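You operate a simulated robot arm through the tools that you are given. There is no shell and no other tool. Be economical: measure what you need, move in short steps, check, and stop when the job is done.

You run a simulated robot arm. Do the job below in one go: nothing can be reset, and whatever is moved stays where it is left.

JOB
Move the yellow divider to slot two, close the book up and dust it.
Fine: divider down in the slot; push the brown bookend up to the book and both up to the divider; dust the top edge with the yellow duster, duster back on the trolley top. What is to be rubbed or washed off counts as gone when no trace of it is left.
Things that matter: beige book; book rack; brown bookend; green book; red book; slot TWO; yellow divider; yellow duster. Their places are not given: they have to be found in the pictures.

Only the result counts: the job must be done as asked and must still hold three seconds after the hand-in. Knocking over, shifting, dropping, spilling or breaking anything else fails it.

ROBOT AND FRAMES
A 7-joint arm with a two-finger parallel gripper, fixed in place. Base frame: the origin is at the foot of the arm, x ahead of it, y to its left, z up. Lengths are in cm, angles in degrees, forces in N, time in s.
With the tool pointing down near the work surface it reaches from about 10 to 36 cm from the base axis. Its first joint turns from -115.0 to 115.0 degrees. Payload 3.91 kg.
Tool frame: the origin (TCP) lies between the finger pads and is the grasp point; the fingertips stand 3 cm ahead of it; z points along the fingers, y is the line along which they close. Largest opening 11 cm; finger width 2, thickness 1; the body of the gripper, 4.8 by 11.2 cm, starts 5.5 cm behind the TCP.
Orientation is told as [roll, pitch, yaw] about the base's x, y, z axes, in that order, counted from this pose: with the fingers straight down and closing along the base's y, the tool's x points along the base's -x, its y along +y and its z along -z.

CONTROLS
- The arm moves only by the tool step_arm. Its argument "rows" is one flat list of numbers, 7 for each row, row after row: the shift along the tool's x, y, z in units of 30 mm (1.0 is 30 mm), then the turn, a rotation vector about the tool's x, y, z in units of 4 degrees (1.0 is 4 degrees), then the finger opening in cm, from 0 to 11. In form: [tx, ty, tz, wx, wy, wz, grip, tx, ty, tz, wx, wy, wz, grip, ...]. A call has 1 to 10 rows; each row shifts and turns the commanded pose from where the row before left it, along the tool's axes as they then stand. A call with a number of a shift or a turn outside -1 to 1 is refused whole. Each row takes 0.2 s and may step no farther than 5 cm and 8.6 degrees from the row before; otherwise, or with a gripper value out of range, the whole call is refused. Where a pose cannot be reached the arm comes as near as it can. A force on the tool above 40 N (or 10 N above the force at the start of the call, whichever is more), or a blocked arm, ends the call early, and 0.2 s more pass. Each finger travels about 10.8 cm/s and halts on what it meets, pressing with about 44 N; the grip force reading is that of the motor and also rises with nothing between the fingers. The clock runs only during rows and for 0.2 s after the last one: add rows that do not move to give the fingers time. The reply holds the time, the measured pose of the TCP, the force on the tool along the base axes, the opening and the grip force, in the units named above and with some noise, with the torque about the TCP (base axes, N m) and any sound that the robot's microphone picked up.
- Cameras (640 x 400 px; columns grow to the right, rows downward): "scene" is fixed at [21.9, -49.66, 141.95]; the picture's right is [0.96, -0.29, 0.00], its down [-0.10, -0.35, -0.93] and it looks along [0.27, 0.89, -0.36] (base axes); focal length 323 px, centre (320, 200). "wrist" rides on the gripper at [7.2, 1.7, -10.3] in the tool frame; the picture's right is [-0.23, 0.97, 0.00], its down [-0.76, -0.18, -0.62] and it looks along [-0.61, -0.14, 0.78] (tool axes); focal length 222 px, centre (320, 200).
- capture(camera): a new picture of that camera. The clock stands still meanwhile.
- slide_trunk(by): slides the trunk up (or, below 0, down) by that many cm; the arm rides with it, the base frame stays. It gives what a move gives, with no picture.
- point_at(camera, pixels): for up to 12 pixels [column, row] of the newest picture of that camera ("zoom" is the newest enlarged one), the place [x, y, z] in the base frame of the surface seen there, good to about 0.2 cm. The clock stands still meanwhile.
- zoom(camera, box): a new picture of the part [left, top, right, bottom] of that camera's present view, enlarged. The clock stands still meanwhile.
- finish_job(): hands the job in; it is judged then, once.

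Work in short steps. Measure before you move; look again where a grasp or a placing could have gone wrong, and mend it. You have 80 turns and 46 pictures in all, those below and enlarged ones among them. Open the gripper and draw the arm clear of the work before you hand the job in, unless the task says otherwise; then end with one line.

The tools are called after "Call:" by a JSON object that holds its "api" and its "payload". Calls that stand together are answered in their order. step_arm: Moves the arm, as the interface text tells. Its arguments: {"type":"object","properties":{"rows":{"type":"array","items":{"type":"number"}}},"required":["rows"]} The other tools are called the same way: slide_trunk (by) slides the trunk up or down; capture (camera) takes a picture; point_at (camera, pixels) gives the place of the surface under pixels of a picture; zoom (camera, box) takes an enlarged picture of a part of a camera's view; finish_job () hands the job in.

At the start:

```text
t: 0.0
position: [37.67, 15.45, 131.33]
tool_rot: [0.0, 0.0, 0.0]
ft_force: [-0.4, 0.2, 0.8]
moment: [0.03, -0.02, -0.01]
finger_gap: 11.0
grip_force: 0.0
trunk travel left (down, up): [-90.0, 9.0]
```

scene: 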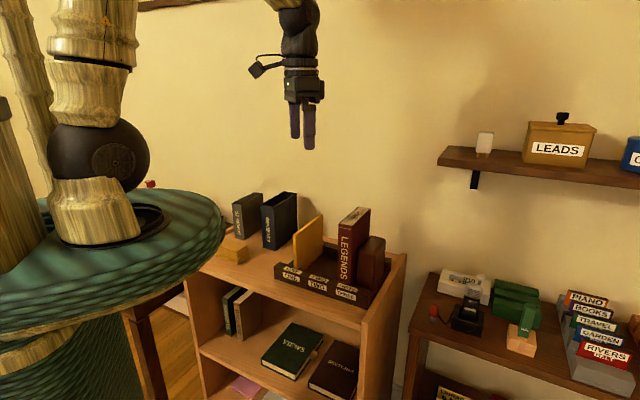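
wrist: 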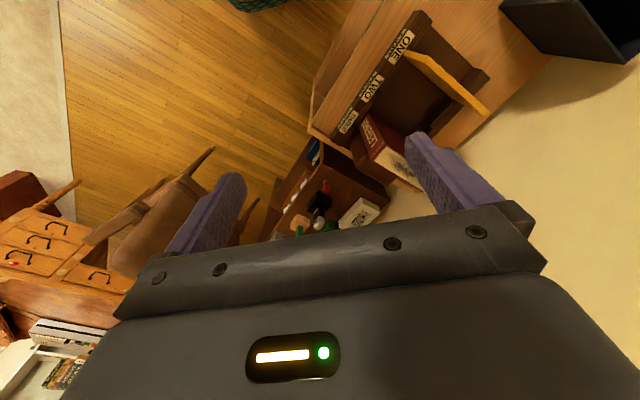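

The scene picture shows the rack around (330,280) with a yellow divider at (308,240), a red book at (352,240) and a brown bookend at (372,260). I zoom in on it.

Call:
{"api": "zoom", "payload": {"camera": "scene", "box": [200, 170, 420, 310]}}

Call:
{"api": "zoom", "payload": {"camera": "wrist", "box": [300, 0, 560, 160]}}

```text
2.86 times, centred on (310, 240) of scene
```

zoom: 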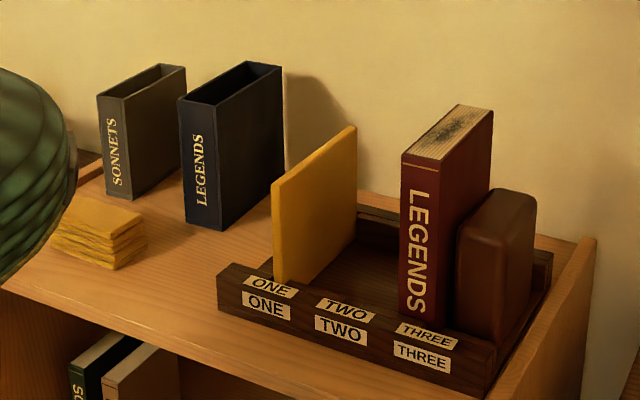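

```text
2.46 times, centred on (430, 80) of wrist
```

zoom: 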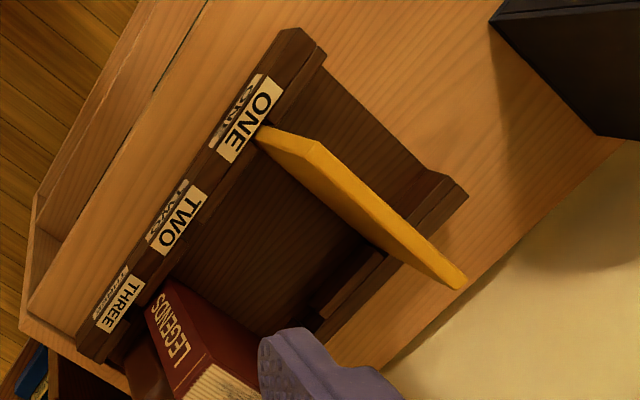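

The rack runs along x, with slots ONE, TWO and THREE marked on its front, dust on top of LEGENDS, and the folded yellow duster at zoom (100,235). I measure key points.

Call:
{"api": "zoom", "payload": {"camera": "scene", "box": [265, 195, 405, 310]}}

Call:
{"api": "zoom", "payload": {"camera": "scene", "box": [200, 180, 310, 280]}}

```text
3.48 times, centred on (335, 252) of scene
```

zoom: 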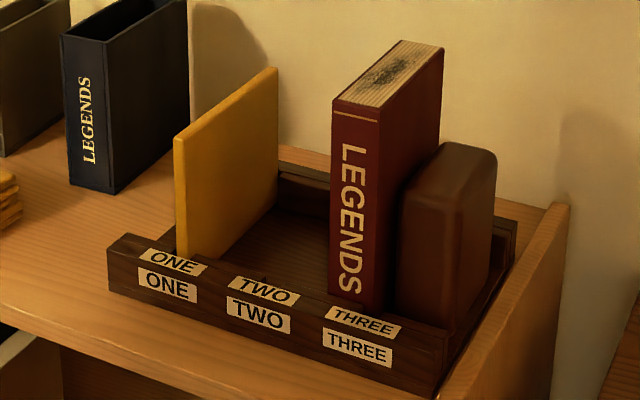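

```text
4.00 times, centred on (255, 230) of scene
```

zoom: 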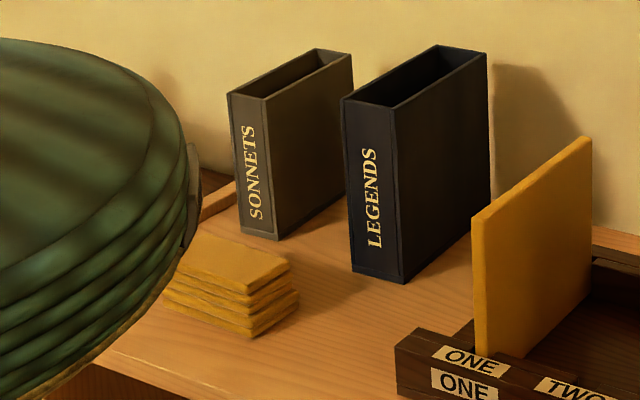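

Duster points now, on the newest enlargement, together with rack points in the scene picture.

Call:
{"api": "point_at", "payload": {"camera": "zoom", "pixels": [[205, 240], [285, 265], [245, 290], [230, 262], [250, 333], [297, 305], [165, 305], [330, 330], [478, 220], [590, 142], [525, 240], [500, 350]]}}

Call:
{"api": "point_at", "payload": {"camera": "scene", "pixels": [[339, 222], [361, 208], [350, 224], [371, 211], [345, 260], [370, 238], [383, 240], [366, 255], [356, 275], [387, 262], [330, 255], [318, 270]]}}

```text
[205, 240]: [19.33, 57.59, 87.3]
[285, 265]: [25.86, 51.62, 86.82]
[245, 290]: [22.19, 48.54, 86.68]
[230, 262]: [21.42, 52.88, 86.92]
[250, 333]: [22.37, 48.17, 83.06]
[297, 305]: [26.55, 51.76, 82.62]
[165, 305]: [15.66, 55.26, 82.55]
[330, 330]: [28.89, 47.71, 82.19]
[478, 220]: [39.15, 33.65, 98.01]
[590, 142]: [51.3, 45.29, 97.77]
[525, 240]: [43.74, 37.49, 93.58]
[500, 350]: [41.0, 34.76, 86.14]
```

```text
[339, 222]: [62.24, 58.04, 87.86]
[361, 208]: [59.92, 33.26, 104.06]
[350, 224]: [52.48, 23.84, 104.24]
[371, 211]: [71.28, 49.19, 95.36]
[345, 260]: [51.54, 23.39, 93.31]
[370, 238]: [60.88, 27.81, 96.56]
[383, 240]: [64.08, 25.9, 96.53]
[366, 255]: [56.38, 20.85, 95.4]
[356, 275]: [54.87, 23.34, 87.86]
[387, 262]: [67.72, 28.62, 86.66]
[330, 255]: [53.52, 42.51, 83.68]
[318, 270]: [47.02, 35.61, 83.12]
```

Now finer rack points (fractional scene pixels taken from the enlargement) plus trolley edge points, to judge reach and trunk clearance.

Call:
{"api": "point_at", "payload": {"camera": "scene", "pixels": [[292.4, 270.3], [319.1, 278.6], [347.0, 287.5], [277, 263.5], [371, 291], [338.8, 223.5], [351.5, 226.3], [358.5, 207.5], [368, 210], [360, 252], [370.5, 236.5], [384, 239.5]]}}

Call:
{"api": "point_at", "payload": {"camera": "scene", "pixels": [[365, 326], [300, 305], [250, 288], [200, 270], [222, 232], [140, 240], [60, 245], [405, 256], [391, 259], [328, 240], [304, 288], [362, 306]]}}

```text
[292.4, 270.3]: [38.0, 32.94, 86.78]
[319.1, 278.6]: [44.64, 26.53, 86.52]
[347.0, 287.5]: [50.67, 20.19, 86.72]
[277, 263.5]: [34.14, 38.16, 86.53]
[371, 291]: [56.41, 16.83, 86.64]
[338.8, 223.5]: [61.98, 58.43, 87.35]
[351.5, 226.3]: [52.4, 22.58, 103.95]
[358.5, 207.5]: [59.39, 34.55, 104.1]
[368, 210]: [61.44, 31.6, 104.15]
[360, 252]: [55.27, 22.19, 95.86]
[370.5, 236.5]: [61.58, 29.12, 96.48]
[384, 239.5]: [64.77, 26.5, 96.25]
```

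```text
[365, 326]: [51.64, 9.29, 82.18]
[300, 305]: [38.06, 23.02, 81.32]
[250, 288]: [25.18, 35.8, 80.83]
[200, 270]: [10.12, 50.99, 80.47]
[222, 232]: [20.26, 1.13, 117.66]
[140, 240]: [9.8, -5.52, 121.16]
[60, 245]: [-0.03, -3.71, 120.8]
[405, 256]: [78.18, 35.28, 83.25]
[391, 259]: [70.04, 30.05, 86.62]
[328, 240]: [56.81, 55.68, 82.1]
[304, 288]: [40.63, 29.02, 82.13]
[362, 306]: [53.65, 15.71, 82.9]
```

The rack's row axis runs at −45° and its depth axis at +45°: a=(x−y)/√2, b=(x+y)/√2. Slots ONE, TWO, THREE lie at a≈3.6, 12.8 and 21.6; divider a≈3.8, b≈51.5–68, top z 98; book a≈17–21.5, top 104.2; bookend a≈22–27, top 96.4. I turn the tool to yaw 45 in free space to test the reach.

Call:
{"api": "step_arm", "payload": {"rows": [0, 0, 0, 0, 0, -1, 11, 0, 0, 0, 0, 0, -1, 11, 0, 0, 0, 0, 0, -1, 11, 0, 0, 0, 0, 0, -1, 11, 0, 0, 0, 0, 0, -1, 11, 0, 0, 0, 0, 0, -1, 11, 0, 0, 0, 0, 0, -1, 11, 0, 0, 0, 0, 0, -1, 11, 0, 0, 0, 0, 0, -1, 11, 0, 0, 0, 0, 0, -1, 11]}}

Call:
{"api": "step_arm", "payload": {"rows": [0, 0.9, 0, 0, 0, -1, 11, 0, 0.9, 0, 0, 0, -0.25, 11, 0, 0.9, 0, 0, 0, 0, 11, 0, 0.9, 0, 0, 0, 0, 11, -0.5, 0, 0, 0, 0, 0, 11, -0.5, 0, 0, 0, 0, 0, 11, -0.5, 0, 0, 0, 0, 0, 11, -0.5, 0, 0, 0, 0, 0, 11, -0.5, 0, 0, 0, 0, 0, 11, -0.5, 0, 0, 0, 0, 0, 11]}}

```text
t: 2.2
position: [37.71, 15.59, 131.33]
tool_rot: [-0.1, 0.0, 40.2]
ft_force: [1.0, -0.5, -1.0]
moment: [0.01, 0.0, -0.03]
finger_gap: 10.99
grip_force: 0.2
trunk travel left (down, up): [-90.0, 9.0]
```

```text
t: 4.4
position: [36.72, 29.9, 131.23]
tool_rot: [0.1, 0.1, 45.0]
ft_force: [-0.7, 0.6, 0.0]
moment: [0.0, -0.03, 0.02]
finger_gap: 10.99
grip_force: 0.0
trunk travel left (down, up): [-90.0, 9.0]
```

It reached radius 47 without trouble (b=47.1, a=4.8). I go on outward to b≈60, still well above everything.

Call:
{"api": "step_arm", "payload": {"rows": [-0.6, 0, 0, 0, 0, 0, 11, -0.6, 0, 0, 0, 0, 0, 11, -0.6, 0, 0, 0, 0, 0, 11, -0.6, 0, 0, 0, 0, 0, 11, -0.6, 0, 0, 0, 0, 0, 11, -0.6, 0, 0, 0, 0, 0, 11, -0.6, 0, 0, 0, 0, 0, 11]}}

```text
t: 6.0
position: [45.61, 38.8, 131.33]
tool_rot: [0.0, 0.1, 45.0]
ft_force: [0.0, 0.0, 0.0]
moment: [-0.03, 0.0, -0.01]
finger_gap: 11.01
grip_force: 0.1
trunk travel left (down, up): [-90.0, 9.0]
```

Radius 60 is reached with the tool straight down. I lower the trunk by 20 (fingertips to ~z 108, still above the book at 104) and look at the slots through the wrist camera.

Call:
{"api": "slide_trunk", "payload": {"by": -20}}

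Call:
{"api": "capture", "payload": {"camera": "wrist"}}

Call:
{"api": "capture", "payload": {"camera": "scene"}}

```text
t: 8.2
position: [45.46, 38.85, 111.28]
tool_rot: [0.0, 0.0, 45.1]
ft_force: [-0.4, -0.5, -0.4]
moment: [0.03, 0.0, 0.0]
finger_gap: 10.98
grip_force: 0.1
trunk travel left (down, up): [-70.0, 29.0]
```

```text
39 pictures are left
```

wrist: 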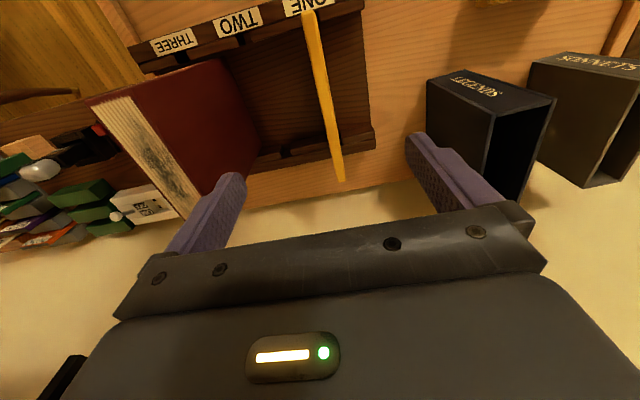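

```text
38 pictures are left
```

scene: 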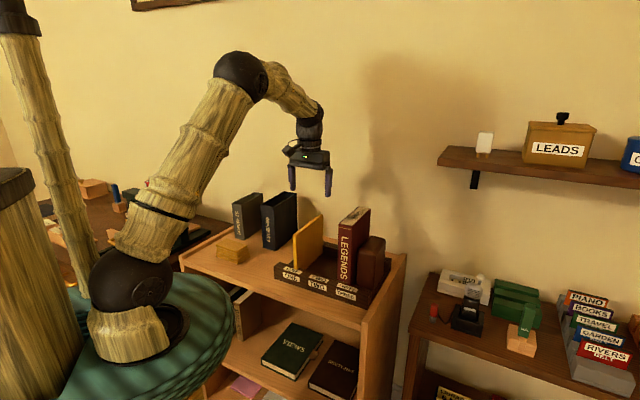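

In the wrist picture the rack fills the top, the divider runs (310,10)–(340,180) and the book is at left. I enlarge the rack area for the slot geometry.

Call:
{"api": "zoom", "payload": {"camera": "wrist", "box": [130, 0, 400, 170]}}

```text
2.35 times, centred on (265, 85) of wrist
```

zoom: 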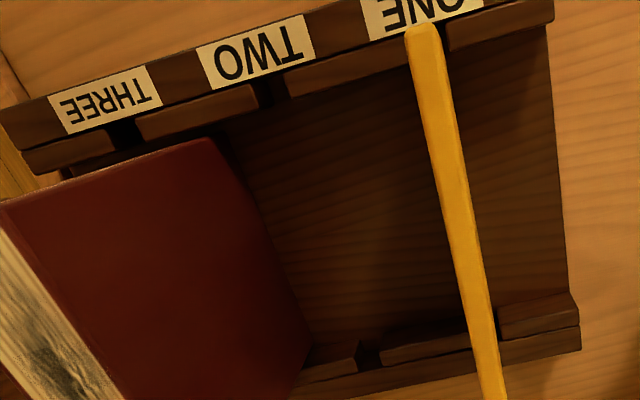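

The slots are gaps between ledges along the front and back walls: slot TWO at zoom (273,92) in front and (368,355) at the back. I measure their edges and the divider's.

Call:
{"api": "point_at", "payload": {"camera": "zoom", "pixels": [[256, 92], [290, 84], [273, 88], [354, 352], [385, 348], [368, 340], [412, 40], [440, 32], [476, 385], [498, 380], [455, 200], [370, 200]]}}

Call:
{"api": "point_at", "payload": {"camera": "zoom", "pixels": [[200, 150], [112, 130], [140, 122], [496, 320], [470, 325], [10, 215], [110, 390], [20, 260], [450, 40], [405, 60], [545, 30], [570, 310]]}}

```text
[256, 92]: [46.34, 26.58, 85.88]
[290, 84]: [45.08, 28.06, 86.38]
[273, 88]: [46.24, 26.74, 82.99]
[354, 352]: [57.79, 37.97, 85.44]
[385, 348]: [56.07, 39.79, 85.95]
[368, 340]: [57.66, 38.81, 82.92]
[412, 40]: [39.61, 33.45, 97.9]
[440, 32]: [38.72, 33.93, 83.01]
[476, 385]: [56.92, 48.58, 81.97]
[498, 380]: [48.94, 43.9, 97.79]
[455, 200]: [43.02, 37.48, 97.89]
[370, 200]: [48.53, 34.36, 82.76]
```

```text
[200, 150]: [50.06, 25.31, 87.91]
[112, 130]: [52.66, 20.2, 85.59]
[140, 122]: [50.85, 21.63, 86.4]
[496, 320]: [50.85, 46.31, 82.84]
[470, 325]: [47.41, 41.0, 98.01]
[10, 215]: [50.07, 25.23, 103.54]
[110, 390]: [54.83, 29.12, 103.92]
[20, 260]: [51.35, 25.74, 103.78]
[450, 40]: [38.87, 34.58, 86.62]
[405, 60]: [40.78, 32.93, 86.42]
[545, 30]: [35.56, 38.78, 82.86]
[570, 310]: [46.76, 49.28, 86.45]
```

Slot TWO is centred at a≈12.95 and the divider at a≈3.95 (about 1 thick). A straight-down grip would bring the gripper body into the book when placing, so I back off to b≈50 and tilt the tool about 60° outward, to grip the divider from the front.

Call:
{"api": "step_arm", "payload": {"rows": [1, 0, 0, 0, 0, 0, 11, 1, 0, 0, 0, 0, 0, 11, 1, 0, 0, 0, 0, 0, 11, 0, 0, 0, 0, -1, 0, 9, 0, 0, 0, 0, -1, 0, 7, 0, 0, 0, 0, -1, 0, 6, 0, 0, 0, 0, -1, 0, 6, 0, 0, 0, 0, -1, 0, 6, 0, 0, 0, 0, -1, 0, 6, 0, 0, 0, 0, -1, 0, 6]}}

Call:
{"api": "step_arm", "payload": {"rows": [0, 0, 0, 0, -1, 0, 6, 0, 0, 0, 0, -1, 0, 6, 0, 0, 0, 0, -1, 0, 6, 0, 0, 0, 0, -1, 0, 6, 0, 0, 0, 0, -1, 0, 6, 0, 0, 0, 0, -1, 0, 6, 0, 0, 0, 0, -1, 0, 6, 0, 0, 0, 0, -1, 0, 6]}}

```text
t: 10.4
position: [39.19, 32.19, 111.33]
tool_rot: [-0.1, -28.1, 45.0]
ft_force: [-0.2, 0.4, -0.1]
moment: [0.01, -0.02, -0.03]
finger_gap: 5.99
grip_force: 0.0
trunk travel left (down, up): [-70.0, 29.0]
```

```text
t: 12.2
position: [39.23, 32.39, 111.37]
tool_rot: [-0.1, -60.1, 45.0]
ft_force: [-0.7, -0.3, 0.1]
moment: [0.02, 0.03, 0.02]
finger_gap: 6.0
grip_force: 0.1
trunk travel left (down, up): [-70.0, 29.0]
```

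Now at a=4.84, b=50.65. I shift 0.9 cm to the left onto the divider line, then lower by the trunk 18 to z≈93 with the fingers straddling the divider's front edge.

Call:
{"api": "step_arm", "payload": {"rows": [0, 0.3, 0, 0, 0, 0, 6, 0, 0, 0, 0, 0, 0, 6]}}

Call:
{"api": "slide_trunk", "payload": {"by": -12}}

Call:
{"api": "capture", "payload": {"camera": "wrist"}}

```text
t: 12.8
position: [38.56, 33.05, 111.25]
tool_rot: [0.1, -60.0, 44.9]
ft_force: [0.7, -0.3, -0.1]
moment: [0.0, 0.04, 0.0]
finger_gap: 6.01
grip_force: 0.1
trunk travel left (down, up): [-70.0, 29.0]
```

```text
t: 14.3
position: [38.53, 32.98, 99.35]
tool_rot: [0.0, -60.0, 45.0]
ft_force: [0.7, 0.1, -0.6]
moment: [0.0, 0.01, 0.01]
finger_gap: 5.98
grip_force: 0.0
trunk travel left (down, up): [-58.0, 41.0]
```

```text
36 pictures are left
```

wrist: 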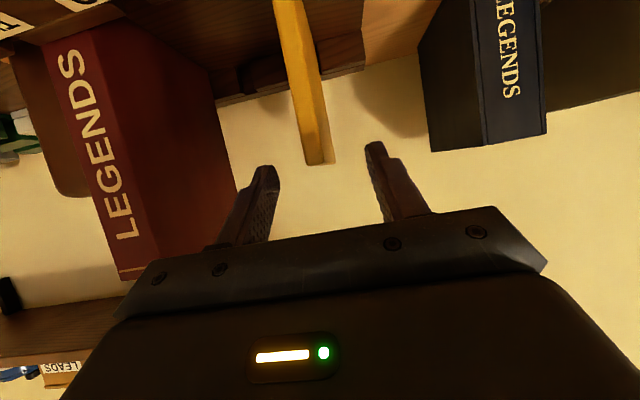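

The divider's end at (318,165) is centred between the fingers. I lower 6 more, then go forward 4.4 cm.

Call:
{"api": "slide_trunk", "payload": {"by": -6}}

Call:
{"api": "step_arm", "payload": {"rows": [-0.183, 0, 0.318, 0, 0, 0, 6, -0.183, 0, 0.318, 0, 0, 0, 6, -0.183, 0, 0.318, 0, 0, 0, 6, -0.183, 0, 0.318, 0, 0, 0, 6, 0, 0, 0, 0, 0, 0, 6]}}

Call:
{"api": "capture", "payload": {"camera": "scene"}}

```text
t: 15.3
position: [38.57, 33.02, 93.34]
tool_rot: [0.0, -60.0, 45.0]
ft_force: [-0.3, 0.3, 0.3]
moment: [-0.04, 0.03, 0.01]
finger_gap: 6.0
grip_force: 0.1
trunk travel left (down, up): [-52.0, 47.0]
```

```text
t: 16.5
position: [41.53, 36.24, 93.33]
tool_rot: [0.0, -60.1, 45.0]
ft_force: [0.2, -0.2, 0.0]
moment: [-0.01, -0.01, 0.0]
finger_gap: 5.98
grip_force: 0.0
trunk travel left (down, up): [-52.0, 47.0]
```

```text
35 pictures are left
```

scene: 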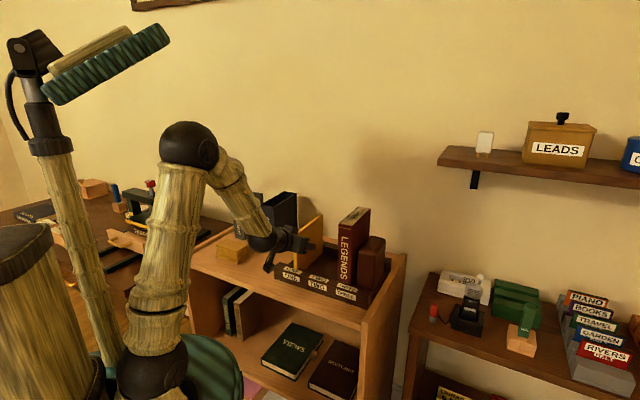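

The tool is in place (a=3.74, b=55, z=93.3). I close on the divider.

Call:
{"api": "step_arm", "payload": {"rows": [0, 0, 0, 0, 0, 0, 3, 0, 0, 0, 0, 0, 0, 1.5, 0, 0, 0, 0, 0, 0, 0, 0, 0, 0, 0, 0, 0, 0]}}

```text
t: 17.5
position: [41.62, 36.1, 93.35]
tool_rot: [0.0, -60.0, 45.0]
ft_force: [0.9, 0.0, 0.4]
moment: [-0.04, -0.04, -0.01]
finger_gap: 1.16
grip_force: 43.8
trunk travel left (down, up): [-52.0, 47.0]
```

Gripped, 1.16 wide. I lift 6 cm with the trunk and check for a sagging hold.

Call:
{"api": "slide_trunk", "payload": {"by": 6}}

Call:
{"api": "zoom", "payload": {"camera": "scene", "box": [230, 180, 420, 310]}}

```text
t: 18.5
position: [41.57, 36.19, 99.31]
tool_rot: [0.1, -60.0, 45.0]
ft_force: [0.2, -0.1, -1.2]
moment: [-0.06, 0.03, -0.02]
finger_gap: 1.15
grip_force: 44.0
trunk travel left (down, up): [-58.0, 41.0]
```

```text
3.08 times, centred on (325, 245) of scene
```

zoom: 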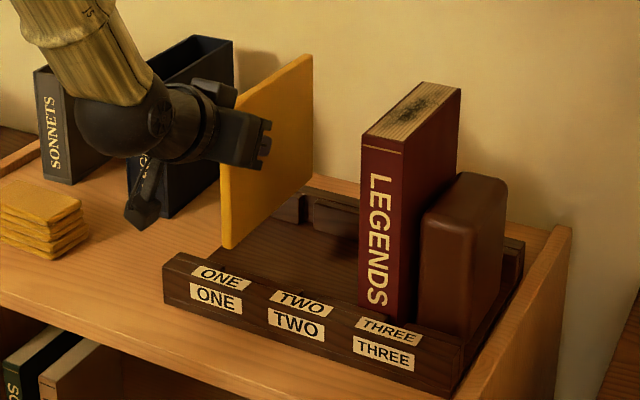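

The divider hangs level and clear (bottom at zoom (230,245), above the front wall). I move it 9.1 cm along the rack to slot TWO at a≈12.95.

Call:
{"api": "step_arm", "payload": {"rows": [0, -0.5, 0, 0, 0, 0, 0, 0, -0.5, 0, 0, 0, 0, 0, 0, -0.5, 0, 0, 0, 0, 0, 0, -0.5, 0, 0, 0, 0, 0, 0, -0.5, 0, 0, 0, 0, 0, 0, -0.53, 0, 0, 0, 0, 0, 0, 0, 0, 0, 0, 0, 0]}}

Call:
{"api": "zoom", "payload": {"camera": "scene", "box": [250, 180, 410, 300]}}

```text
t: 20.1
position: [47.93, 29.82, 99.19]
tool_rot: [0.1, -60.0, 44.9]
ft_force: [-0.2, -1.1, -0.9]
moment: [-0.04, 0.04, 0.01]
finger_gap: 1.16
grip_force: 44.6
trunk travel left (down, up): [-58.0, 41.0]
```

```text
3.33 times, centred on (330, 240) of scene
```

zoom: 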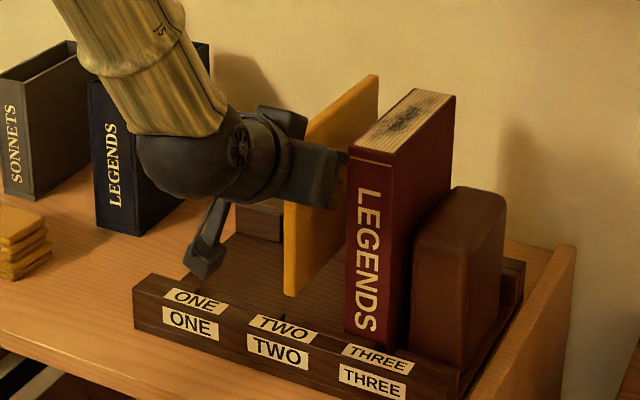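

The divider is at a=12.8, within slot TWO's edges (about 12.0–14.0). I lower 5 cm by the trunk and check the force.

Call:
{"api": "slide_trunk", "payload": {"by": -4.5}}

Call:
{"api": "zoom", "payload": {"camera": "scene", "box": [280, 220, 380, 300]}}

Call:
{"api": "capture", "payload": {"camera": "wrist"}}

```text
t: 20.9
position: [48.04, 29.74, 94.76]
tool_rot: [0.0, -60.0, 45.0]
ft_force: [-0.1, -0.2, -1.1]
moment: [-0.03, 0.0, 0.0]
finger_gap: 1.15
grip_force: 43.9
trunk travel left (down, up): [-53.5, 45.5]
```

```text
5.00 times, centred on (330, 260) of scene
```

zoom: 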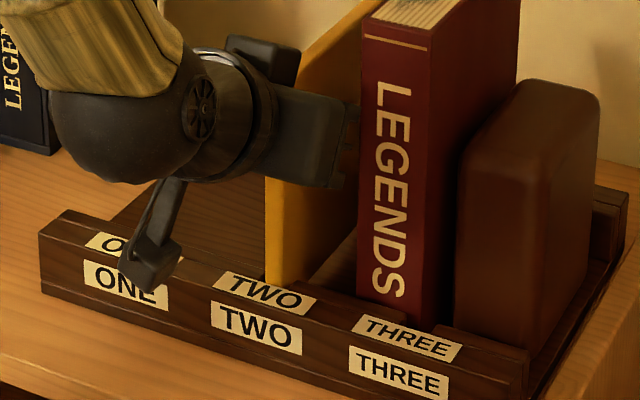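

```text
31 pictures are left
```

wrist: 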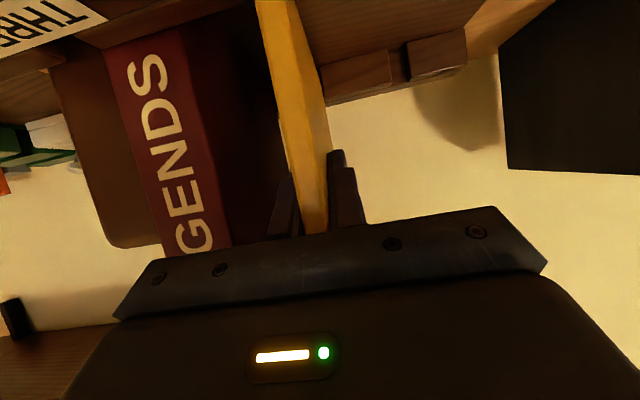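

Bottom is about 1.4 above the floor, already below the ledge tops (86.4), with no contact force: it is in the slot. I lower the rest.

Call:
{"api": "slide_trunk", "payload": {"by": -1.4}}

```text
t: 21.6
position: [47.93, 29.86, 93.39]
tool_rot: [0.0, -59.9, 45.0]
ft_force: [-0.6, 0.2, -1.7]
moment: [-0.07, 0.03, 0.02]
finger_gap: 1.16
grip_force: 44.4
trunk travel left (down, up): [-52.1, 46.9]
```

It is at its original height. I release gently and draw straight back out.

Call:
{"api": "step_arm", "payload": {"rows": [0, 0, 0.02, 0, 0, 0, 1.16, 0, 0, 0, 0, 0, 0, 2, 0, 0, 0, 0, 0, 0, 3.4, 0, 0, 0, 0, 0, 0, 3.4, 0.25, 0, -0.433, 0, 0, 0, 3.4, 0.25, 0, -0.433, 0, 0, 0, 3.4, 0.25, 0, -0.433, 0, 0, 0, 3.4, 0.25, 0, -0.433, 0, 0, 0, 3.4, 0.25, 0, -0.433, 0, 0, 0, 3.4]}}

Call:
{"api": "zoom", "payload": {"camera": "scene", "box": [250, 200, 410, 300]}}

```text
t: 23.6
position: [42.6, 24.64, 93.44]
tool_rot: [-0.1, -60.0, 45.1]
ft_force: [0.0, 0.1, -1.0]
moment: [-0.01, 0.0, 0.04]
finger_gap: 3.41
grip_force: 0.0
trunk travel left (down, up): [-52.1, 46.9]
```

```text
4.00 times, centred on (330, 250) of scene
```

zoom: 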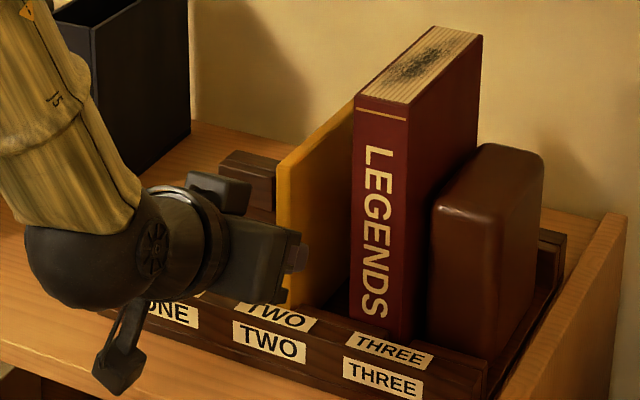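

The divider stands in slot TWO. I measure the bookend and the rack's right end for the push.

Call:
{"api": "point_at", "payload": {"camera": "zoom", "pixels": [[535, 165], [525, 220], [495, 200], [480, 350], [445, 200], [480, 155], [500, 330], [540, 300], [560, 245], [610, 240], [300, 150], [440, 320]]}}

```text
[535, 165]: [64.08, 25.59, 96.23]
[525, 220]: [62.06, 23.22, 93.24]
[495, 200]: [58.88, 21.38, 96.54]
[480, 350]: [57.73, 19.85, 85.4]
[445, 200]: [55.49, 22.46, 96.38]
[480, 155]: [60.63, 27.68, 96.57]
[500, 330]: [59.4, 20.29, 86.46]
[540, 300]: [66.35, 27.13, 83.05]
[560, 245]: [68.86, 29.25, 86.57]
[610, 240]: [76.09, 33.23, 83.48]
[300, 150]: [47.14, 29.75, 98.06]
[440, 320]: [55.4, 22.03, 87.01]
```

Bookend right face at a≈27.5, centre b≈59.8, standing on the tray floor z≈83. I'll push it low from the right with closed, leaning fingers; first raise clear, and check what lies right of the trolley.

Call:
{"api": "slide_trunk", "payload": {"by": 17}}

Call:
{"api": "point_at", "payload": {"camera": "scene", "pixels": [[445, 282], [436, 312], [500, 290], [462, 300], [400, 262], [440, 160]]}}

Call:
{"api": "step_arm", "payload": {"rows": [-0.2, -0.7, 0.346, 0, 0, 0, 0, -0.2, -0.7, 0.346, 0, 0, 0, 0, -0.2, -0.7, 0.346, 0, 0, 0, 0, -0.2, -0.7, 0.346, 0, 0, 0, 0, -0.2, -0.7, 0.346, 0, 0, 0, 0, -0.2, -0.7, 0.346, 0, 0, 0, 0, -0.2, -0.7, 0.346, 0, 0, 0, 0, -0.2, -0.7, 0.346, 0, 0, 0, 0, -0.2, -0.7, 0.346, 0, 0, 0, 0, -0.2, -0.7, 0.346, 0, 0, 0, 0]}}

```text
t: 25.5
position: [42.76, 24.64, 110.51]
tool_rot: [0.0, -60.0, 45.0]
ft_force: [0.1, -0.7, -0.5]
moment: [-0.02, 0.03, -0.01]
finger_gap: 3.41
grip_force: 0.0
trunk travel left (down, up): [-69.1, 29.9]
```

```text
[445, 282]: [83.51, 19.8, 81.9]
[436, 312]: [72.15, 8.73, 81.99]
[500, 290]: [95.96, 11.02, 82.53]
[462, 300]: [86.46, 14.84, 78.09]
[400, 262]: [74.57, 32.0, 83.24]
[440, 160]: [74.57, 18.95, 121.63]
```

```text
t: 27.7
position: [66.21, 18.2, 110.51]
tool_rot: [0.2, -60.0, 44.9]
ft_force: [1.0, 0.2, 0.1]
moment: [-0.02, 0.03, -0.02]
finger_gap: 0.01
grip_force: 37.2
trunk travel left (down, up): [-69.1, 29.9]
```

At a=33.9, b=59.7, high above. Now I bring pitch to −30 and lean the tool 30° so the fingers point down-left.

Call:
{"api": "step_arm", "payload": {"rows": [0, 0, 0, 0, 1, 0, 0, 0, 0, 0, 0, 1, 0, 0, 0, 0, 0, 0, 1, 0, 0, 0, 0, 0, 0, 1, 0, 0, 0, 0, 0, 0, 1, 0, 0, 0, 0, 0, 0, 1, 0, 0, 0, 0, 0, 0, 1, 0, 0, 0, 0, 0, 0, 0.5, 0, 0]}}

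Call:
{"api": "step_arm", "payload": {"rows": [0, 0, 0, -1, 0, 0, 0, 0, 0, 0, -1, 0, 0, 0, 0, 0, 0, -1, 0, 0, 0, 0, 0, 0, -1, 0, 0, 0, 0, 0, 0, -1, 0, 0, 0, 0, 0, 0, -1, 0, 0, 0, 0, 0, 0, -1, 0, 0, 0, 0, 0, 0, -0.5, 0, 0, 0]}}

Call:
{"api": "capture", "payload": {"camera": "scene"}}

```text
t: 29.5
position: [66.09, 18.41, 110.35]
tool_rot: [0.1, -29.9, 45.0]
ft_force: [-0.3, -0.1, 0.3]
moment: [0.0, -0.05, 0.02]
finger_gap: 0.01
grip_force: 37.6
trunk travel left (down, up): [-69.1, 29.9]
```

```text
t: 31.3
position: [66.05, 18.28, 110.48]
tool_rot: [30.1, -29.9, 45.0]
ft_force: [0.4, 0.0, -0.3]
moment: [0.03, 0.02, 0.01]
finger_gap: 0.0
grip_force: 37.5
trunk travel left (down, up): [-69.1, 29.9]
```

```text
29 pictures are left
```

scene: 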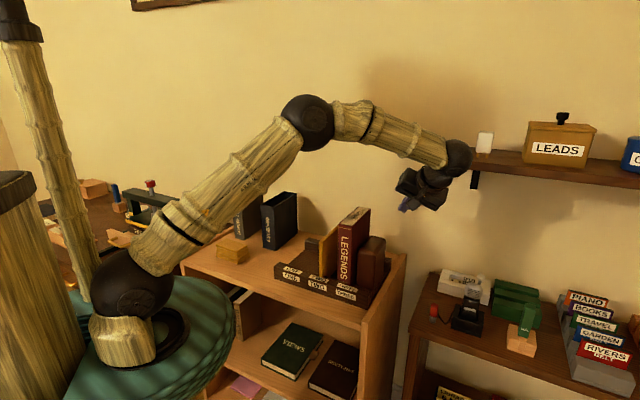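

All clear. I lower the trunk 21.9 so the tips reach z≈86, right of the rack's end.

Call:
{"api": "slide_trunk", "payload": {"by": -15}}

Call:
{"api": "slide_trunk", "payload": {"by": -6.7}}

Call:
{"api": "zoom", "payload": {"camera": "scene", "box": [290, 180, 450, 300]}}

Call:
{"api": "capture", "payload": {"camera": "wrist"}}

```text
t: 33.0
position: [66.0, 18.28, 95.4]
tool_rot: [30.0, -30.0, 45.0]
ft_force: [0.0, -0.3, -0.2]
moment: [0.05, -0.01, 0.01]
finger_gap: 0.0
grip_force: 37.7
trunk travel left (down, up): [-54.1, 44.9]
```

```text
t: 34.1
position: [65.96, 18.25, 88.65]
tool_rot: [30.0, -30.0, 44.9]
ft_force: [-0.2, 1.1, -0.4]
moment: [-0.01, -0.03, -0.02]
finger_gap: 0.0
grip_force: 37.3
trunk travel left (down, up): [-47.4, 51.6]
```

```text
3.33 times, centred on (370, 240) of scene
```

zoom: 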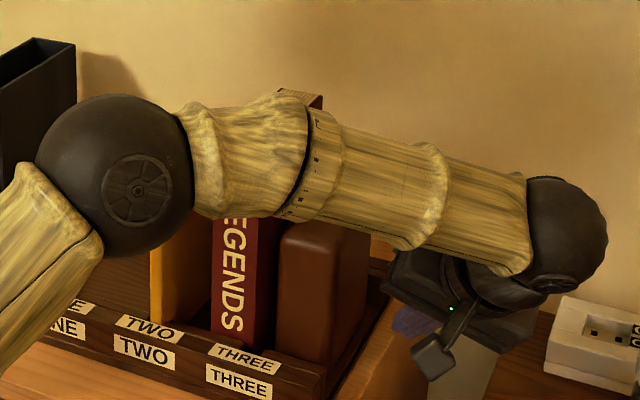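

```text
27 pictures are left
```

wrist: 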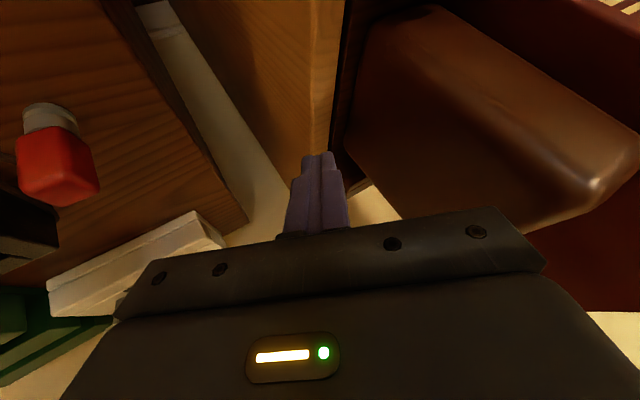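

Fingers are low beside the bookend's right face (tip at (318,155)). I shift 1 cm toward the front to centre on it and advance 3.5 cm to the left.

Call:
{"api": "step_arm", "payload": {"rows": [0.29, 0.083, -0.144, 0, 0, 0, 0, 0, 0.144, 0.083, 0, 0, 0, 0, 0, 0.144, 0.083, 0, 0, 0, 0, 0, 0.144, 0.083, 0, 0, 0, 0, 0, 0.144, 0.083, 0, 0, 0, 0, 0, 0.144, 0.083, 0, 0, 0, 0, 0, 0.144, 0.083, 0, 0, 0, 0, 0, 0.144, 0.083, 0, 0, 0, 0]}}

Call:
{"api": "capture", "payload": {"camera": "wrist"}}

```text
t: 35.9
position: [62.95, 20.05, 88.73]
tool_rot: [30.0, -30.0, 45.0]
ft_force: [0.7, 0.2, 0.0]
moment: [0.03, 0.01, 0.01]
finger_gap: 0.01
grip_force: 37.7
trunk travel left (down, up): [-47.4, 51.6]
```

```text
26 pictures are left
```

wrist: 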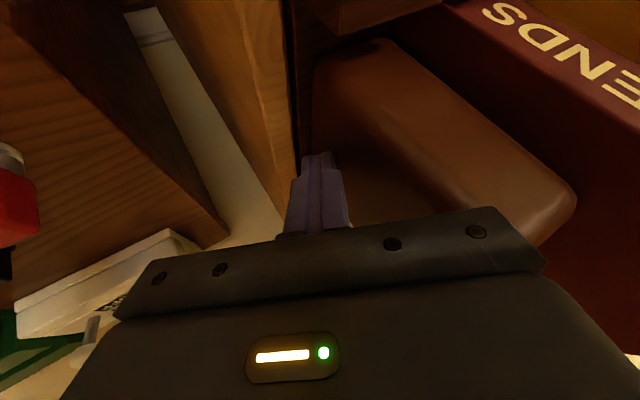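

About 0.4 cm from contact. I push on in small steps, 1.6 cm, and read the force.

Call:
{"api": "step_arm", "payload": {"rows": [0, 0.058, 0.033, 0, 0, 0, 0, 0, 0.058, 0.033, 0, 0, 0, 0, 0, 0.058, 0.033, 0, 0, 0, 0, 0, 0.058, 0.033, 0, 0, 0, 0, 0, 0.058, 0.033, 0, 0, 0, 0, 0, 0.058, 0.033, 0, 0, 0, 0, 0, 0.058, 0.033, 0, 0, 0, 0, 0, 0.058, 0.033, 0, 0, 0, 0]}}

Call:
{"api": "capture", "payload": {"camera": "wrist"}}

```text
t: 37.7
position: [61.69, 21.04, 88.69]
tool_rot: [30.1, -30.1, 45.0]
ft_force: [3.9, -3.9, 5.0]
moment: [0.07, 0.01, -0.11]
finger_gap: 0.0
grip_force: 37.2
trunk travel left (down, up): [-47.4, 51.6]
```

```text
25 pictures are left
```

wrist: 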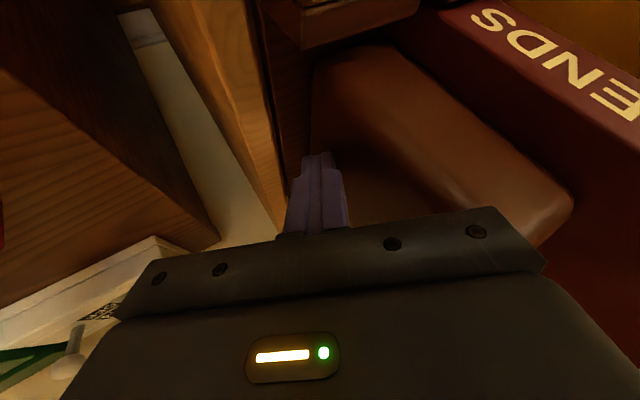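

Contact: 5.5 N sideways, and the bookend moves with the tool, though 5 N upward hints at possible tipping. I check from the scene camera.

Call:
{"api": "zoom", "payload": {"camera": "scene", "box": [300, 200, 420, 300]}}

```text
4.00 times, centred on (360, 250) of scene
```

zoom: 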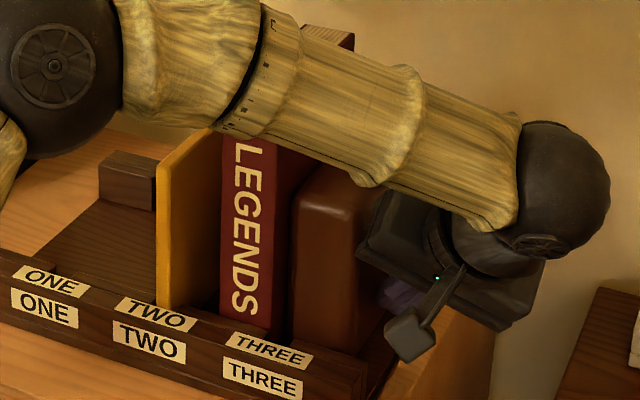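

The bookend is upright. I push on in small steps, 1.5 cm.

Call:
{"api": "step_arm", "payload": {"rows": [0, 0.048, 0.028, 0, 0, 0, 0, 0, 0.048, 0.028, 0, 0, 0, 0, 0, 0.048, 0.028, 0, 0, 0, 0, 0, 0.048, 0.028, 0, 0, 0, 0, 0, 0.048, 0.028, 0, 0, 0, 0, 0, 0.048, 0.028, 0, 0, 0, 0, 0, 0.048, 0.028, 0, 0, 0, 0, 0, 0.048, 0.028, 0, 0, 0, 0, 0, 0.048, 0.028, 0, 0, 0, 0]}}

Call:
{"api": "zoom", "payload": {"camera": "scene", "box": [300, 200, 420, 300]}}

```text
t: 39.7
position: [60.64, 22.1, 88.62]
tool_rot: [30.0, -30.0, 45.0]
ft_force: [2.7, -3.1, -0.4]
moment: [-0.06, -0.04, -0.06]
finger_gap: 0.02
grip_force: 37.4
trunk travel left (down, up): [-47.4, 51.6]
```

```text
4.00 times, centred on (360, 250) of scene
```

zoom: 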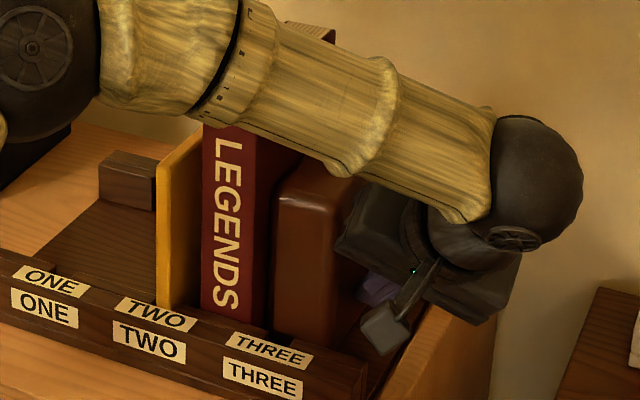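

Everything slides upright; about 2.4 cm remain. I push 1.8 cm more.

Call:
{"api": "step_arm", "payload": {"rows": [0, 0.058, 0.033, 0, 0, 0, 0, 0, 0.058, 0.033, 0, 0, 0, 0, 0, 0.058, 0.033, 0, 0, 0, 0, 0, 0.058, 0.033, 0, 0, 0, 0, 0, 0.058, 0.033, 0, 0, 0, 0, 0, 0.058, 0.033, 0, 0, 0, 0, 0, 0.058, 0.033, 0, 0, 0, 0, 0, 0.058, 0.033, 0, 0, 0, 0, 0, 0.058, 0.033, 0, 0, 0, 0]}}

Call:
{"api": "zoom", "payload": {"camera": "scene", "box": [300, 200, 420, 300]}}

```text
t: 41.7
position: [59.53, 23.22, 88.62]
tool_rot: [30.0, -29.9, 45.0]
ft_force: [3.6, -3.6, 2.0]
moment: [0.0, -0.01, -0.06]
finger_gap: 0.0
grip_force: 37.8
trunk travel left (down, up): [-47.4, 51.6]
```

```text
4.00 times, centred on (360, 250) of scene
```

zoom: 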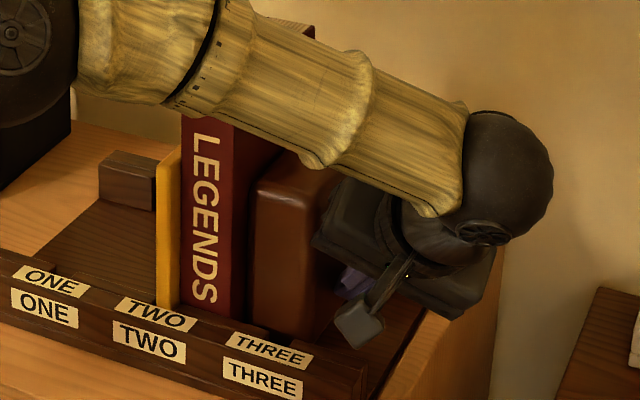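

About 0.5–0.9 cm to go. I push in finer steps; a force rise will tell when the book meets the divider.

Call:
{"api": "step_arm", "payload": {"rows": [0, 0.029, 0.0167, 0, 0, 0, 0, 0, 0.029, 0.0167, 0, 0, 0, 0, 0, 0.029, 0.0167, 0, 0, 0, 0, 0, 0.029, 0.0167, 0, 0, 0, 0]}}

Call:
{"api": "step_arm", "payload": {"rows": [0, 0.029, 0.0167, 0, 0, 0, 0, 0, 0.029, 0.0167, 0, 0, 0, 0]}}

```text
t: 42.7
position: [59.3, 23.52, 88.68]
tool_rot: [30.1, -30.0, 45.0]
ft_force: [7.9, -6.9, 0.7]
moment: [-0.14, -0.15, -0.11]
finger_gap: 0.0
grip_force: 37.4
trunk travel left (down, up): [-47.4, 51.6]
```

```text
t: 43.3
position: [59.2, 23.63, 88.65]
tool_rot: [29.9, -30.0, 44.9]
ft_force: [15.0, -15.1, 2.3]
moment: [-0.25, -0.25, -0.21]
finger_gap: 0.0
grip_force: 36.8
trunk travel left (down, up): [-47.4, 51.6]
```

Force rose from 5 to 21 N: book and bookend are firm against the divider. I back off to the right, then raise the trunk.

Call:
{"api": "step_arm", "payload": {"rows": [0, -0.058, -0.033, 0, 0, 0, 0, 0, -0.144, -0.083, 0, 0, 0, 0, 0, -0.29, -0.167, 0, 0, 0, 0, 0, -0.29, -0.167, 0, 0, 0, 0, 0, -0.29, -0.167, 0, 0, 0, 0, 0, -0.29, -0.167, 0, 0, 0, 0, 0, -0.29, -0.167, 0, 0, 0, 0, 0, -0.29, -0.167, 0, 0, 0, 0]}}

Call:
{"api": "slide_trunk", "payload": {"by": 20}}

Call:
{"api": "zoom", "payload": {"camera": "scene", "box": [280, 190, 420, 300]}}

```text
t: 45.1
position: [63.83, 19.13, 88.59]
tool_rot: [29.9, -30.0, 45.0]
ft_force: [-0.6, 0.1, 0.3]
moment: [0.03, 0.01, 0.03]
finger_gap: 0.01
grip_force: 38.1
trunk travel left (down, up): [-47.4, 51.6]
```

```text
t: 47.3
position: [63.85, 19.22, 108.61]
tool_rot: [30.0, -30.0, 45.0]
ft_force: [0.0, 0.2, 0.3]
moment: [-0.03, -0.02, -0.02]
finger_gap: 0.01
grip_force: 37.8
trunk travel left (down, up): [-67.4, 31.6]
```

```text
3.64 times, centred on (350, 245) of scene
```

zoom: 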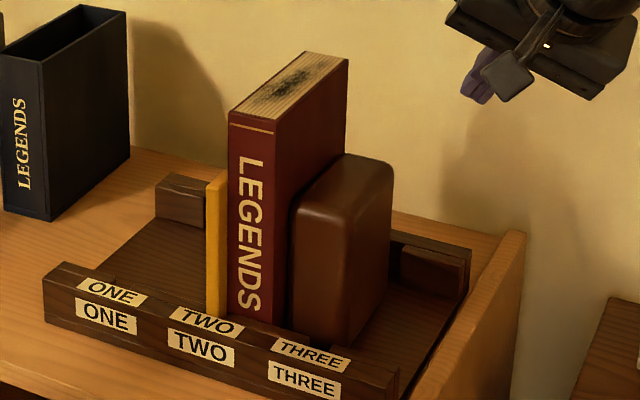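

All three stand flush and upright. I measure the book's top and the dusty patch for the wipe.

Call:
{"api": "point_at", "payload": {"camera": "zoom", "pixels": [[232, 114], [275, 126], [304, 55], [345, 60], [275, 92], [300, 75], [335, 60], [320, 57], [260, 118], [280, 100], [300, 62], [318, 72]]}}

```text
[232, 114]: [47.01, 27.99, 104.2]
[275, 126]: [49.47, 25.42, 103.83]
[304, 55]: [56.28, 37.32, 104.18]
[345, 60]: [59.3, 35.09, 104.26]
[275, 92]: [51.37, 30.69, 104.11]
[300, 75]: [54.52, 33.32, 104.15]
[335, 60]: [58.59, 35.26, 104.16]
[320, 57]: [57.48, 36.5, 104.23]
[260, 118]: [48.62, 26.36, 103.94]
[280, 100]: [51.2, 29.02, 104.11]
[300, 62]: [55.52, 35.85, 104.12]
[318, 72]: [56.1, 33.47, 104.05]
```

The book top spans a 13.4–17.1, b 53–66.7, z 104.15; the dust lies mid-top. Now a fresh enlarged look at the duster and its neighbours.

Call:
{"api": "zoom", "payload": {"camera": "scene", "box": [190, 180, 310, 280]}}

```text
4.00 times, centred on (250, 230) of scene
```

zoom: 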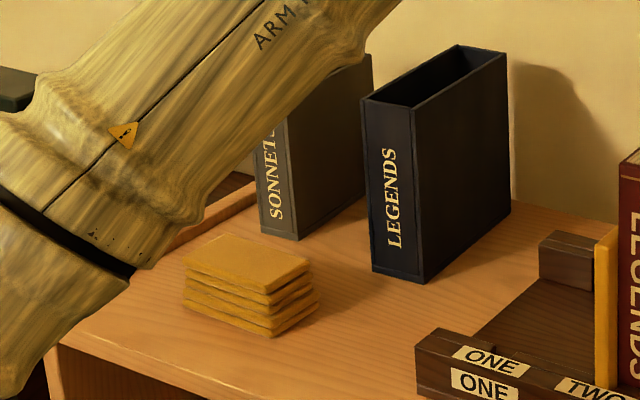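

Call:
{"api": "point_at", "payload": {"camera": "zoom", "pixels": [[227, 240], [305, 262], [268, 300], [190, 262], [245, 268], [272, 335], [316, 300], [184, 305], [264, 230], [372, 270], [364, 105], [300, 235]]}}

```text
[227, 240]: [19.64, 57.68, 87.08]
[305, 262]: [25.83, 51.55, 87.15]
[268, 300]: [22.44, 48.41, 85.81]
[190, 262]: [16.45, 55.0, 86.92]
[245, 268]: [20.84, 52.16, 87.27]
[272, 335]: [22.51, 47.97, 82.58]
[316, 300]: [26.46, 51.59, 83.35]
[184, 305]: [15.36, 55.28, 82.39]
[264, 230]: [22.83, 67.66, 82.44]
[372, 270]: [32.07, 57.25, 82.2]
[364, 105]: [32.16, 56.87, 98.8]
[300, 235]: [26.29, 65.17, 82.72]
```

Duster: a −28.2…−17.8, b 49.9–55.2, top z 87.1; the slipcases start at b≥63, leaving room to grip across its width. I undo the lean and pitch, and go up a bit.

Call:
{"api": "step_arm", "payload": {"rows": [0, 0, 0, 1, 0, 0, 2, 0, 0, 0, 1, 0, 0, 2, 0, 0, 0, 1, 0, 0, 2, 0, 0, 0, 1, 0, 0, 2, 0, 0, 0, 1, 0, 0, 2, 0, 0, 0, 1, 0, 0, 2, 0, 0, 0, 1, 0, 0, 2, 0, 0, 0, 0.5, 0, 0, 2]}}

Call:
{"api": "step_arm", "payload": {"rows": [0, 0, 0, 0, 1, 0, 4, 0, 0, 0, 0, 1, 0, 6, 0, 0, 0, 0, 1, 0, 8, 0, 0, 0, 0, 1, 0, 8, 0, 0, 0, 0, 1, 0, 8, 0, 0, 0, 0, 1, 0, 8, 0, 0, 0, 0, 1, 0, 8, 0, 0, 0, 0, 0.5, 0, 8, 0.5, 0, 0, 0, 0, 0, 8, 0.5, 0, 0, 0, 0, 0, 8]}}

Call:
{"api": "slide_trunk", "payload": {"by": 5}}

```text
t: 49.1
position: [63.8, 19.15, 108.62]
tool_rot: [-0.1, -30.0, 45.0]
ft_force: [-0.4, 0.5, -0.2]
moment: [0.0, 0.01, 0.05]
finger_gap: 2.0
grip_force: 0.0
trunk travel left (down, up): [-67.4, 31.6]
```

```text
t: 51.3
position: [61.71, 17.04, 108.51]
tool_rot: [0.0, 0.0, 45.2]
ft_force: [-0.2, 0.0, -0.3]
moment: [0.02, 0.01, 0.01]
finger_gap: 8.02
grip_force: 0.1
trunk travel left (down, up): [-67.4, 31.6]
```

```text
t: 52.2
position: [61.59, 17.07, 113.58]
tool_rot: [0.1, 0.1, 45.3]
ft_force: [0.0, 0.0, 0.1]
moment: [-0.03, -0.04, -0.02]
finger_gap: 8.01
grip_force: 0.0
trunk travel left (down, up): [-72.4, 26.6]
```

Tool straight down at a=31.5, b=55.6, z=113.6. I cross over to above the duster (a=−23, b=52.5).

Call:
{"api": "step_arm", "payload": {"rows": [0.05, 0.908, 0, 0, 0, 0, 8, 0.05, 0.908, 0, 0, 0, 0, 8, 0.05, 0.908, 0, 0, 0, 0, 8, 0.05, 0.908, 0, 0, 0, 0, 8, 0.05, 0.908, 0, 0, 0, 0, 8, 0.05, 0.908, 0, 0, 0, 0, 8, 0.05, 0.908, 0, 0, 0, 0, 8, 0.05, 0.908, 0, 0, 0, 0, 8, 0.05, 0.908, 0, 0, 0, 0, 8, 0.05, 0.908, 0, 0, 0, 0, 8]}}

Call:
{"api": "step_arm", "payload": {"rows": [0.05, 0.908, 0, 0, 0, 0, 8, 0.05, 0.908, 0, 0, 0, 0, 8, 0.05, 0.908, 0, 0, 0, 0, 8, 0.05, 0.908, 0, 0, 0, 0, 8, 0.05, 0.908, 0, 0, 0, 0, 8, 0.05, 0.908, 0, 0, 0, 0, 8, 0.05, 0.908, 0, 0, 0, 0, 8, 0.05, 0.908, 0, 0, 0, 0, 8, 0.05, 0.908, 0, 0, 0, 0, 8, 0.05, 0.908, 0, 0, 0, 0, 8]}}

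Call:
{"api": "step_arm", "payload": {"rows": [0, 0, 0, 0, 0, -1, 8, 0, 0, 0, 0, 0, -1, 8, 0, 0, 0, 0, 0, -1, 8, 0, 0, 0, 0, 0, -1, 8, 0, 0, 0, 0, 0, -1, 8, 0, 0, 0, 0, 0, -1, 8, 0, 0, 0, 0, 0, -1, 8, 0, 0, 0, 0, 0, -1, 8, 0, 0, 0, 0, 0, -1, 8, 0, 0, 0, 0, 0, -1, 8]}}

Call:
{"api": "step_arm", "payload": {"rows": [0, 0, 0, 0, 0, -1, 8, 0, 0, 0, 0, 0, -1, 8, 0, 0, 0, 0, 0, -1, 8, 0, 0, 0, 0, 0, -1, 8, 0, 0, 0, 0, 0, -1, 8, 0, 0, 0, 0, 0, -1, 8, 0, 0, 0, 0, 0, -1, 8, 0, 0, 0, 0, 0, -1, 8, 0, 0, 0, 0, 0, -1, 8, 0, 0, 0, 0, 0, -1, 8]}}

```text
t: 54.4
position: [41.32, 35.15, 113.5]
tool_rot: [0.0, 0.0, 45.0]
ft_force: [-0.2, -0.3, 0.1]
moment: [0.01, -0.01, 0.02]
finger_gap: 7.99
grip_force: 0.1
trunk travel left (down, up): [-72.4, 26.6]
```

```text
t: 56.6
position: [22.33, 53.36, 113.82]
tool_rot: [0.6, -0.1, 43.9]
ft_force: [0.4, -0.5, 0.7]
moment: [0.0, -0.02, 0.01]
finger_gap: 8.0
grip_force: 0.0
trunk travel left (down, up): [-72.4, 26.6]
```

```text
t: 58.8
position: [21.8, 53.23, 113.49]
tool_rot: [-0.1, 0.1, 84.5]
ft_force: [0.0, -0.1, 1.0]
moment: [0.03, -0.03, 0.04]
finger_gap: 7.99
grip_force: 0.0
trunk travel left (down, up): [-72.4, 26.6]
```

```text
t: 61.0
position: [21.19, 53.41, 113.47]
tool_rot: [0.1, 0.0, 125.1]
ft_force: [-0.1, -0.4, 0.7]
moment: [-0.02, 0.03, 0.0]
finger_gap: 8.04
grip_force: 0.1
trunk travel left (down, up): [-72.4, 26.6]
```

Over the duster (a=−22.8, b=52.75). I finish the yaw to 135 and lower partway to check the alignment.

Call:
{"api": "step_arm", "payload": {"rows": [0, 0, 0, 0, 0, -1, 8, 0, 0, 0, 0, 0, -1, 8, 0, 0, 0, 0, 0, -0.5, 8, 0, 0, 0, 0, 0, 0, 8]}}

Call:
{"api": "slide_trunk", "payload": {"by": -18}}

Call:
{"api": "capture", "payload": {"camera": "wrist"}}

Call:
{"api": "capture", "payload": {"camera": "scene"}}

```text
t: 62.0
position: [21.08, 53.38, 113.54]
tool_rot: [0.0, 0.0, 135.0]
ft_force: [0.6, -0.1, 0.4]
moment: [0.0, 0.0, 0.0]
finger_gap: 8.01
grip_force: 0.1
trunk travel left (down, up): [-72.4, 26.6]
```

```text
t: 64.0
position: [21.04, 53.39, 95.6]
tool_rot: [0.0, 0.0, 135.0]
ft_force: [0.1, 0.0, 0.1]
moment: [-0.01, 0.01, -0.01]
finger_gap: 8.0
grip_force: 0.1
trunk travel left (down, up): [-54.4, 44.6]
```

```text
19 pictures are left
```

wrist: 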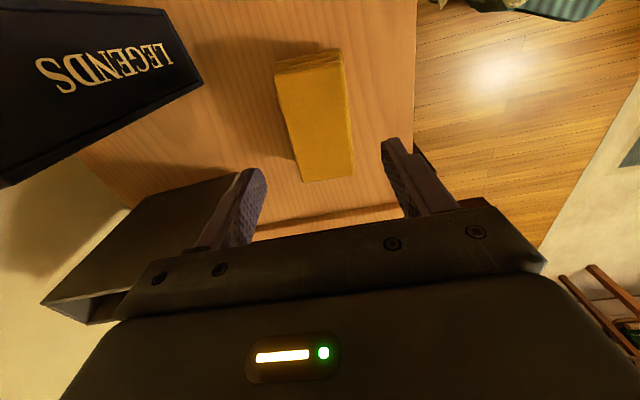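

```text
18 pictures are left
```

scene: 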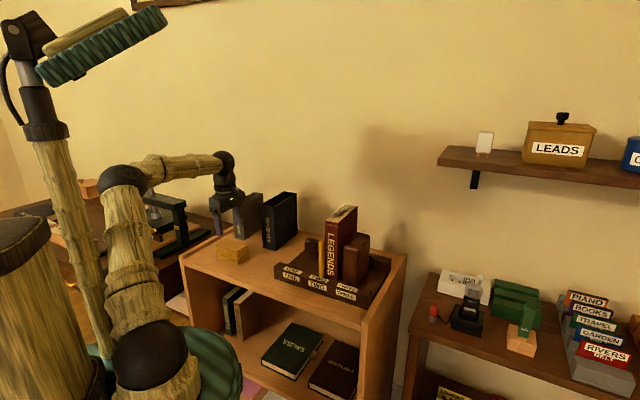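

The duster appears centred between the fingers, from (310,55) to (330,180). I measure it in the wrist picture.

Call:
{"api": "point_at", "payload": {"camera": "wrist", "pixels": [[278, 75], [340, 62], [304, 180], [352, 174], [325, 120], [285, 120], [345, 115]]}}

```text
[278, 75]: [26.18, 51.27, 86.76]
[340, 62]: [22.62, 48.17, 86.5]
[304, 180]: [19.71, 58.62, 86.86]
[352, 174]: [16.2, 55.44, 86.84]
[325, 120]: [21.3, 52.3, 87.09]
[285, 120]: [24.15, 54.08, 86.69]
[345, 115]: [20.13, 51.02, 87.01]
```

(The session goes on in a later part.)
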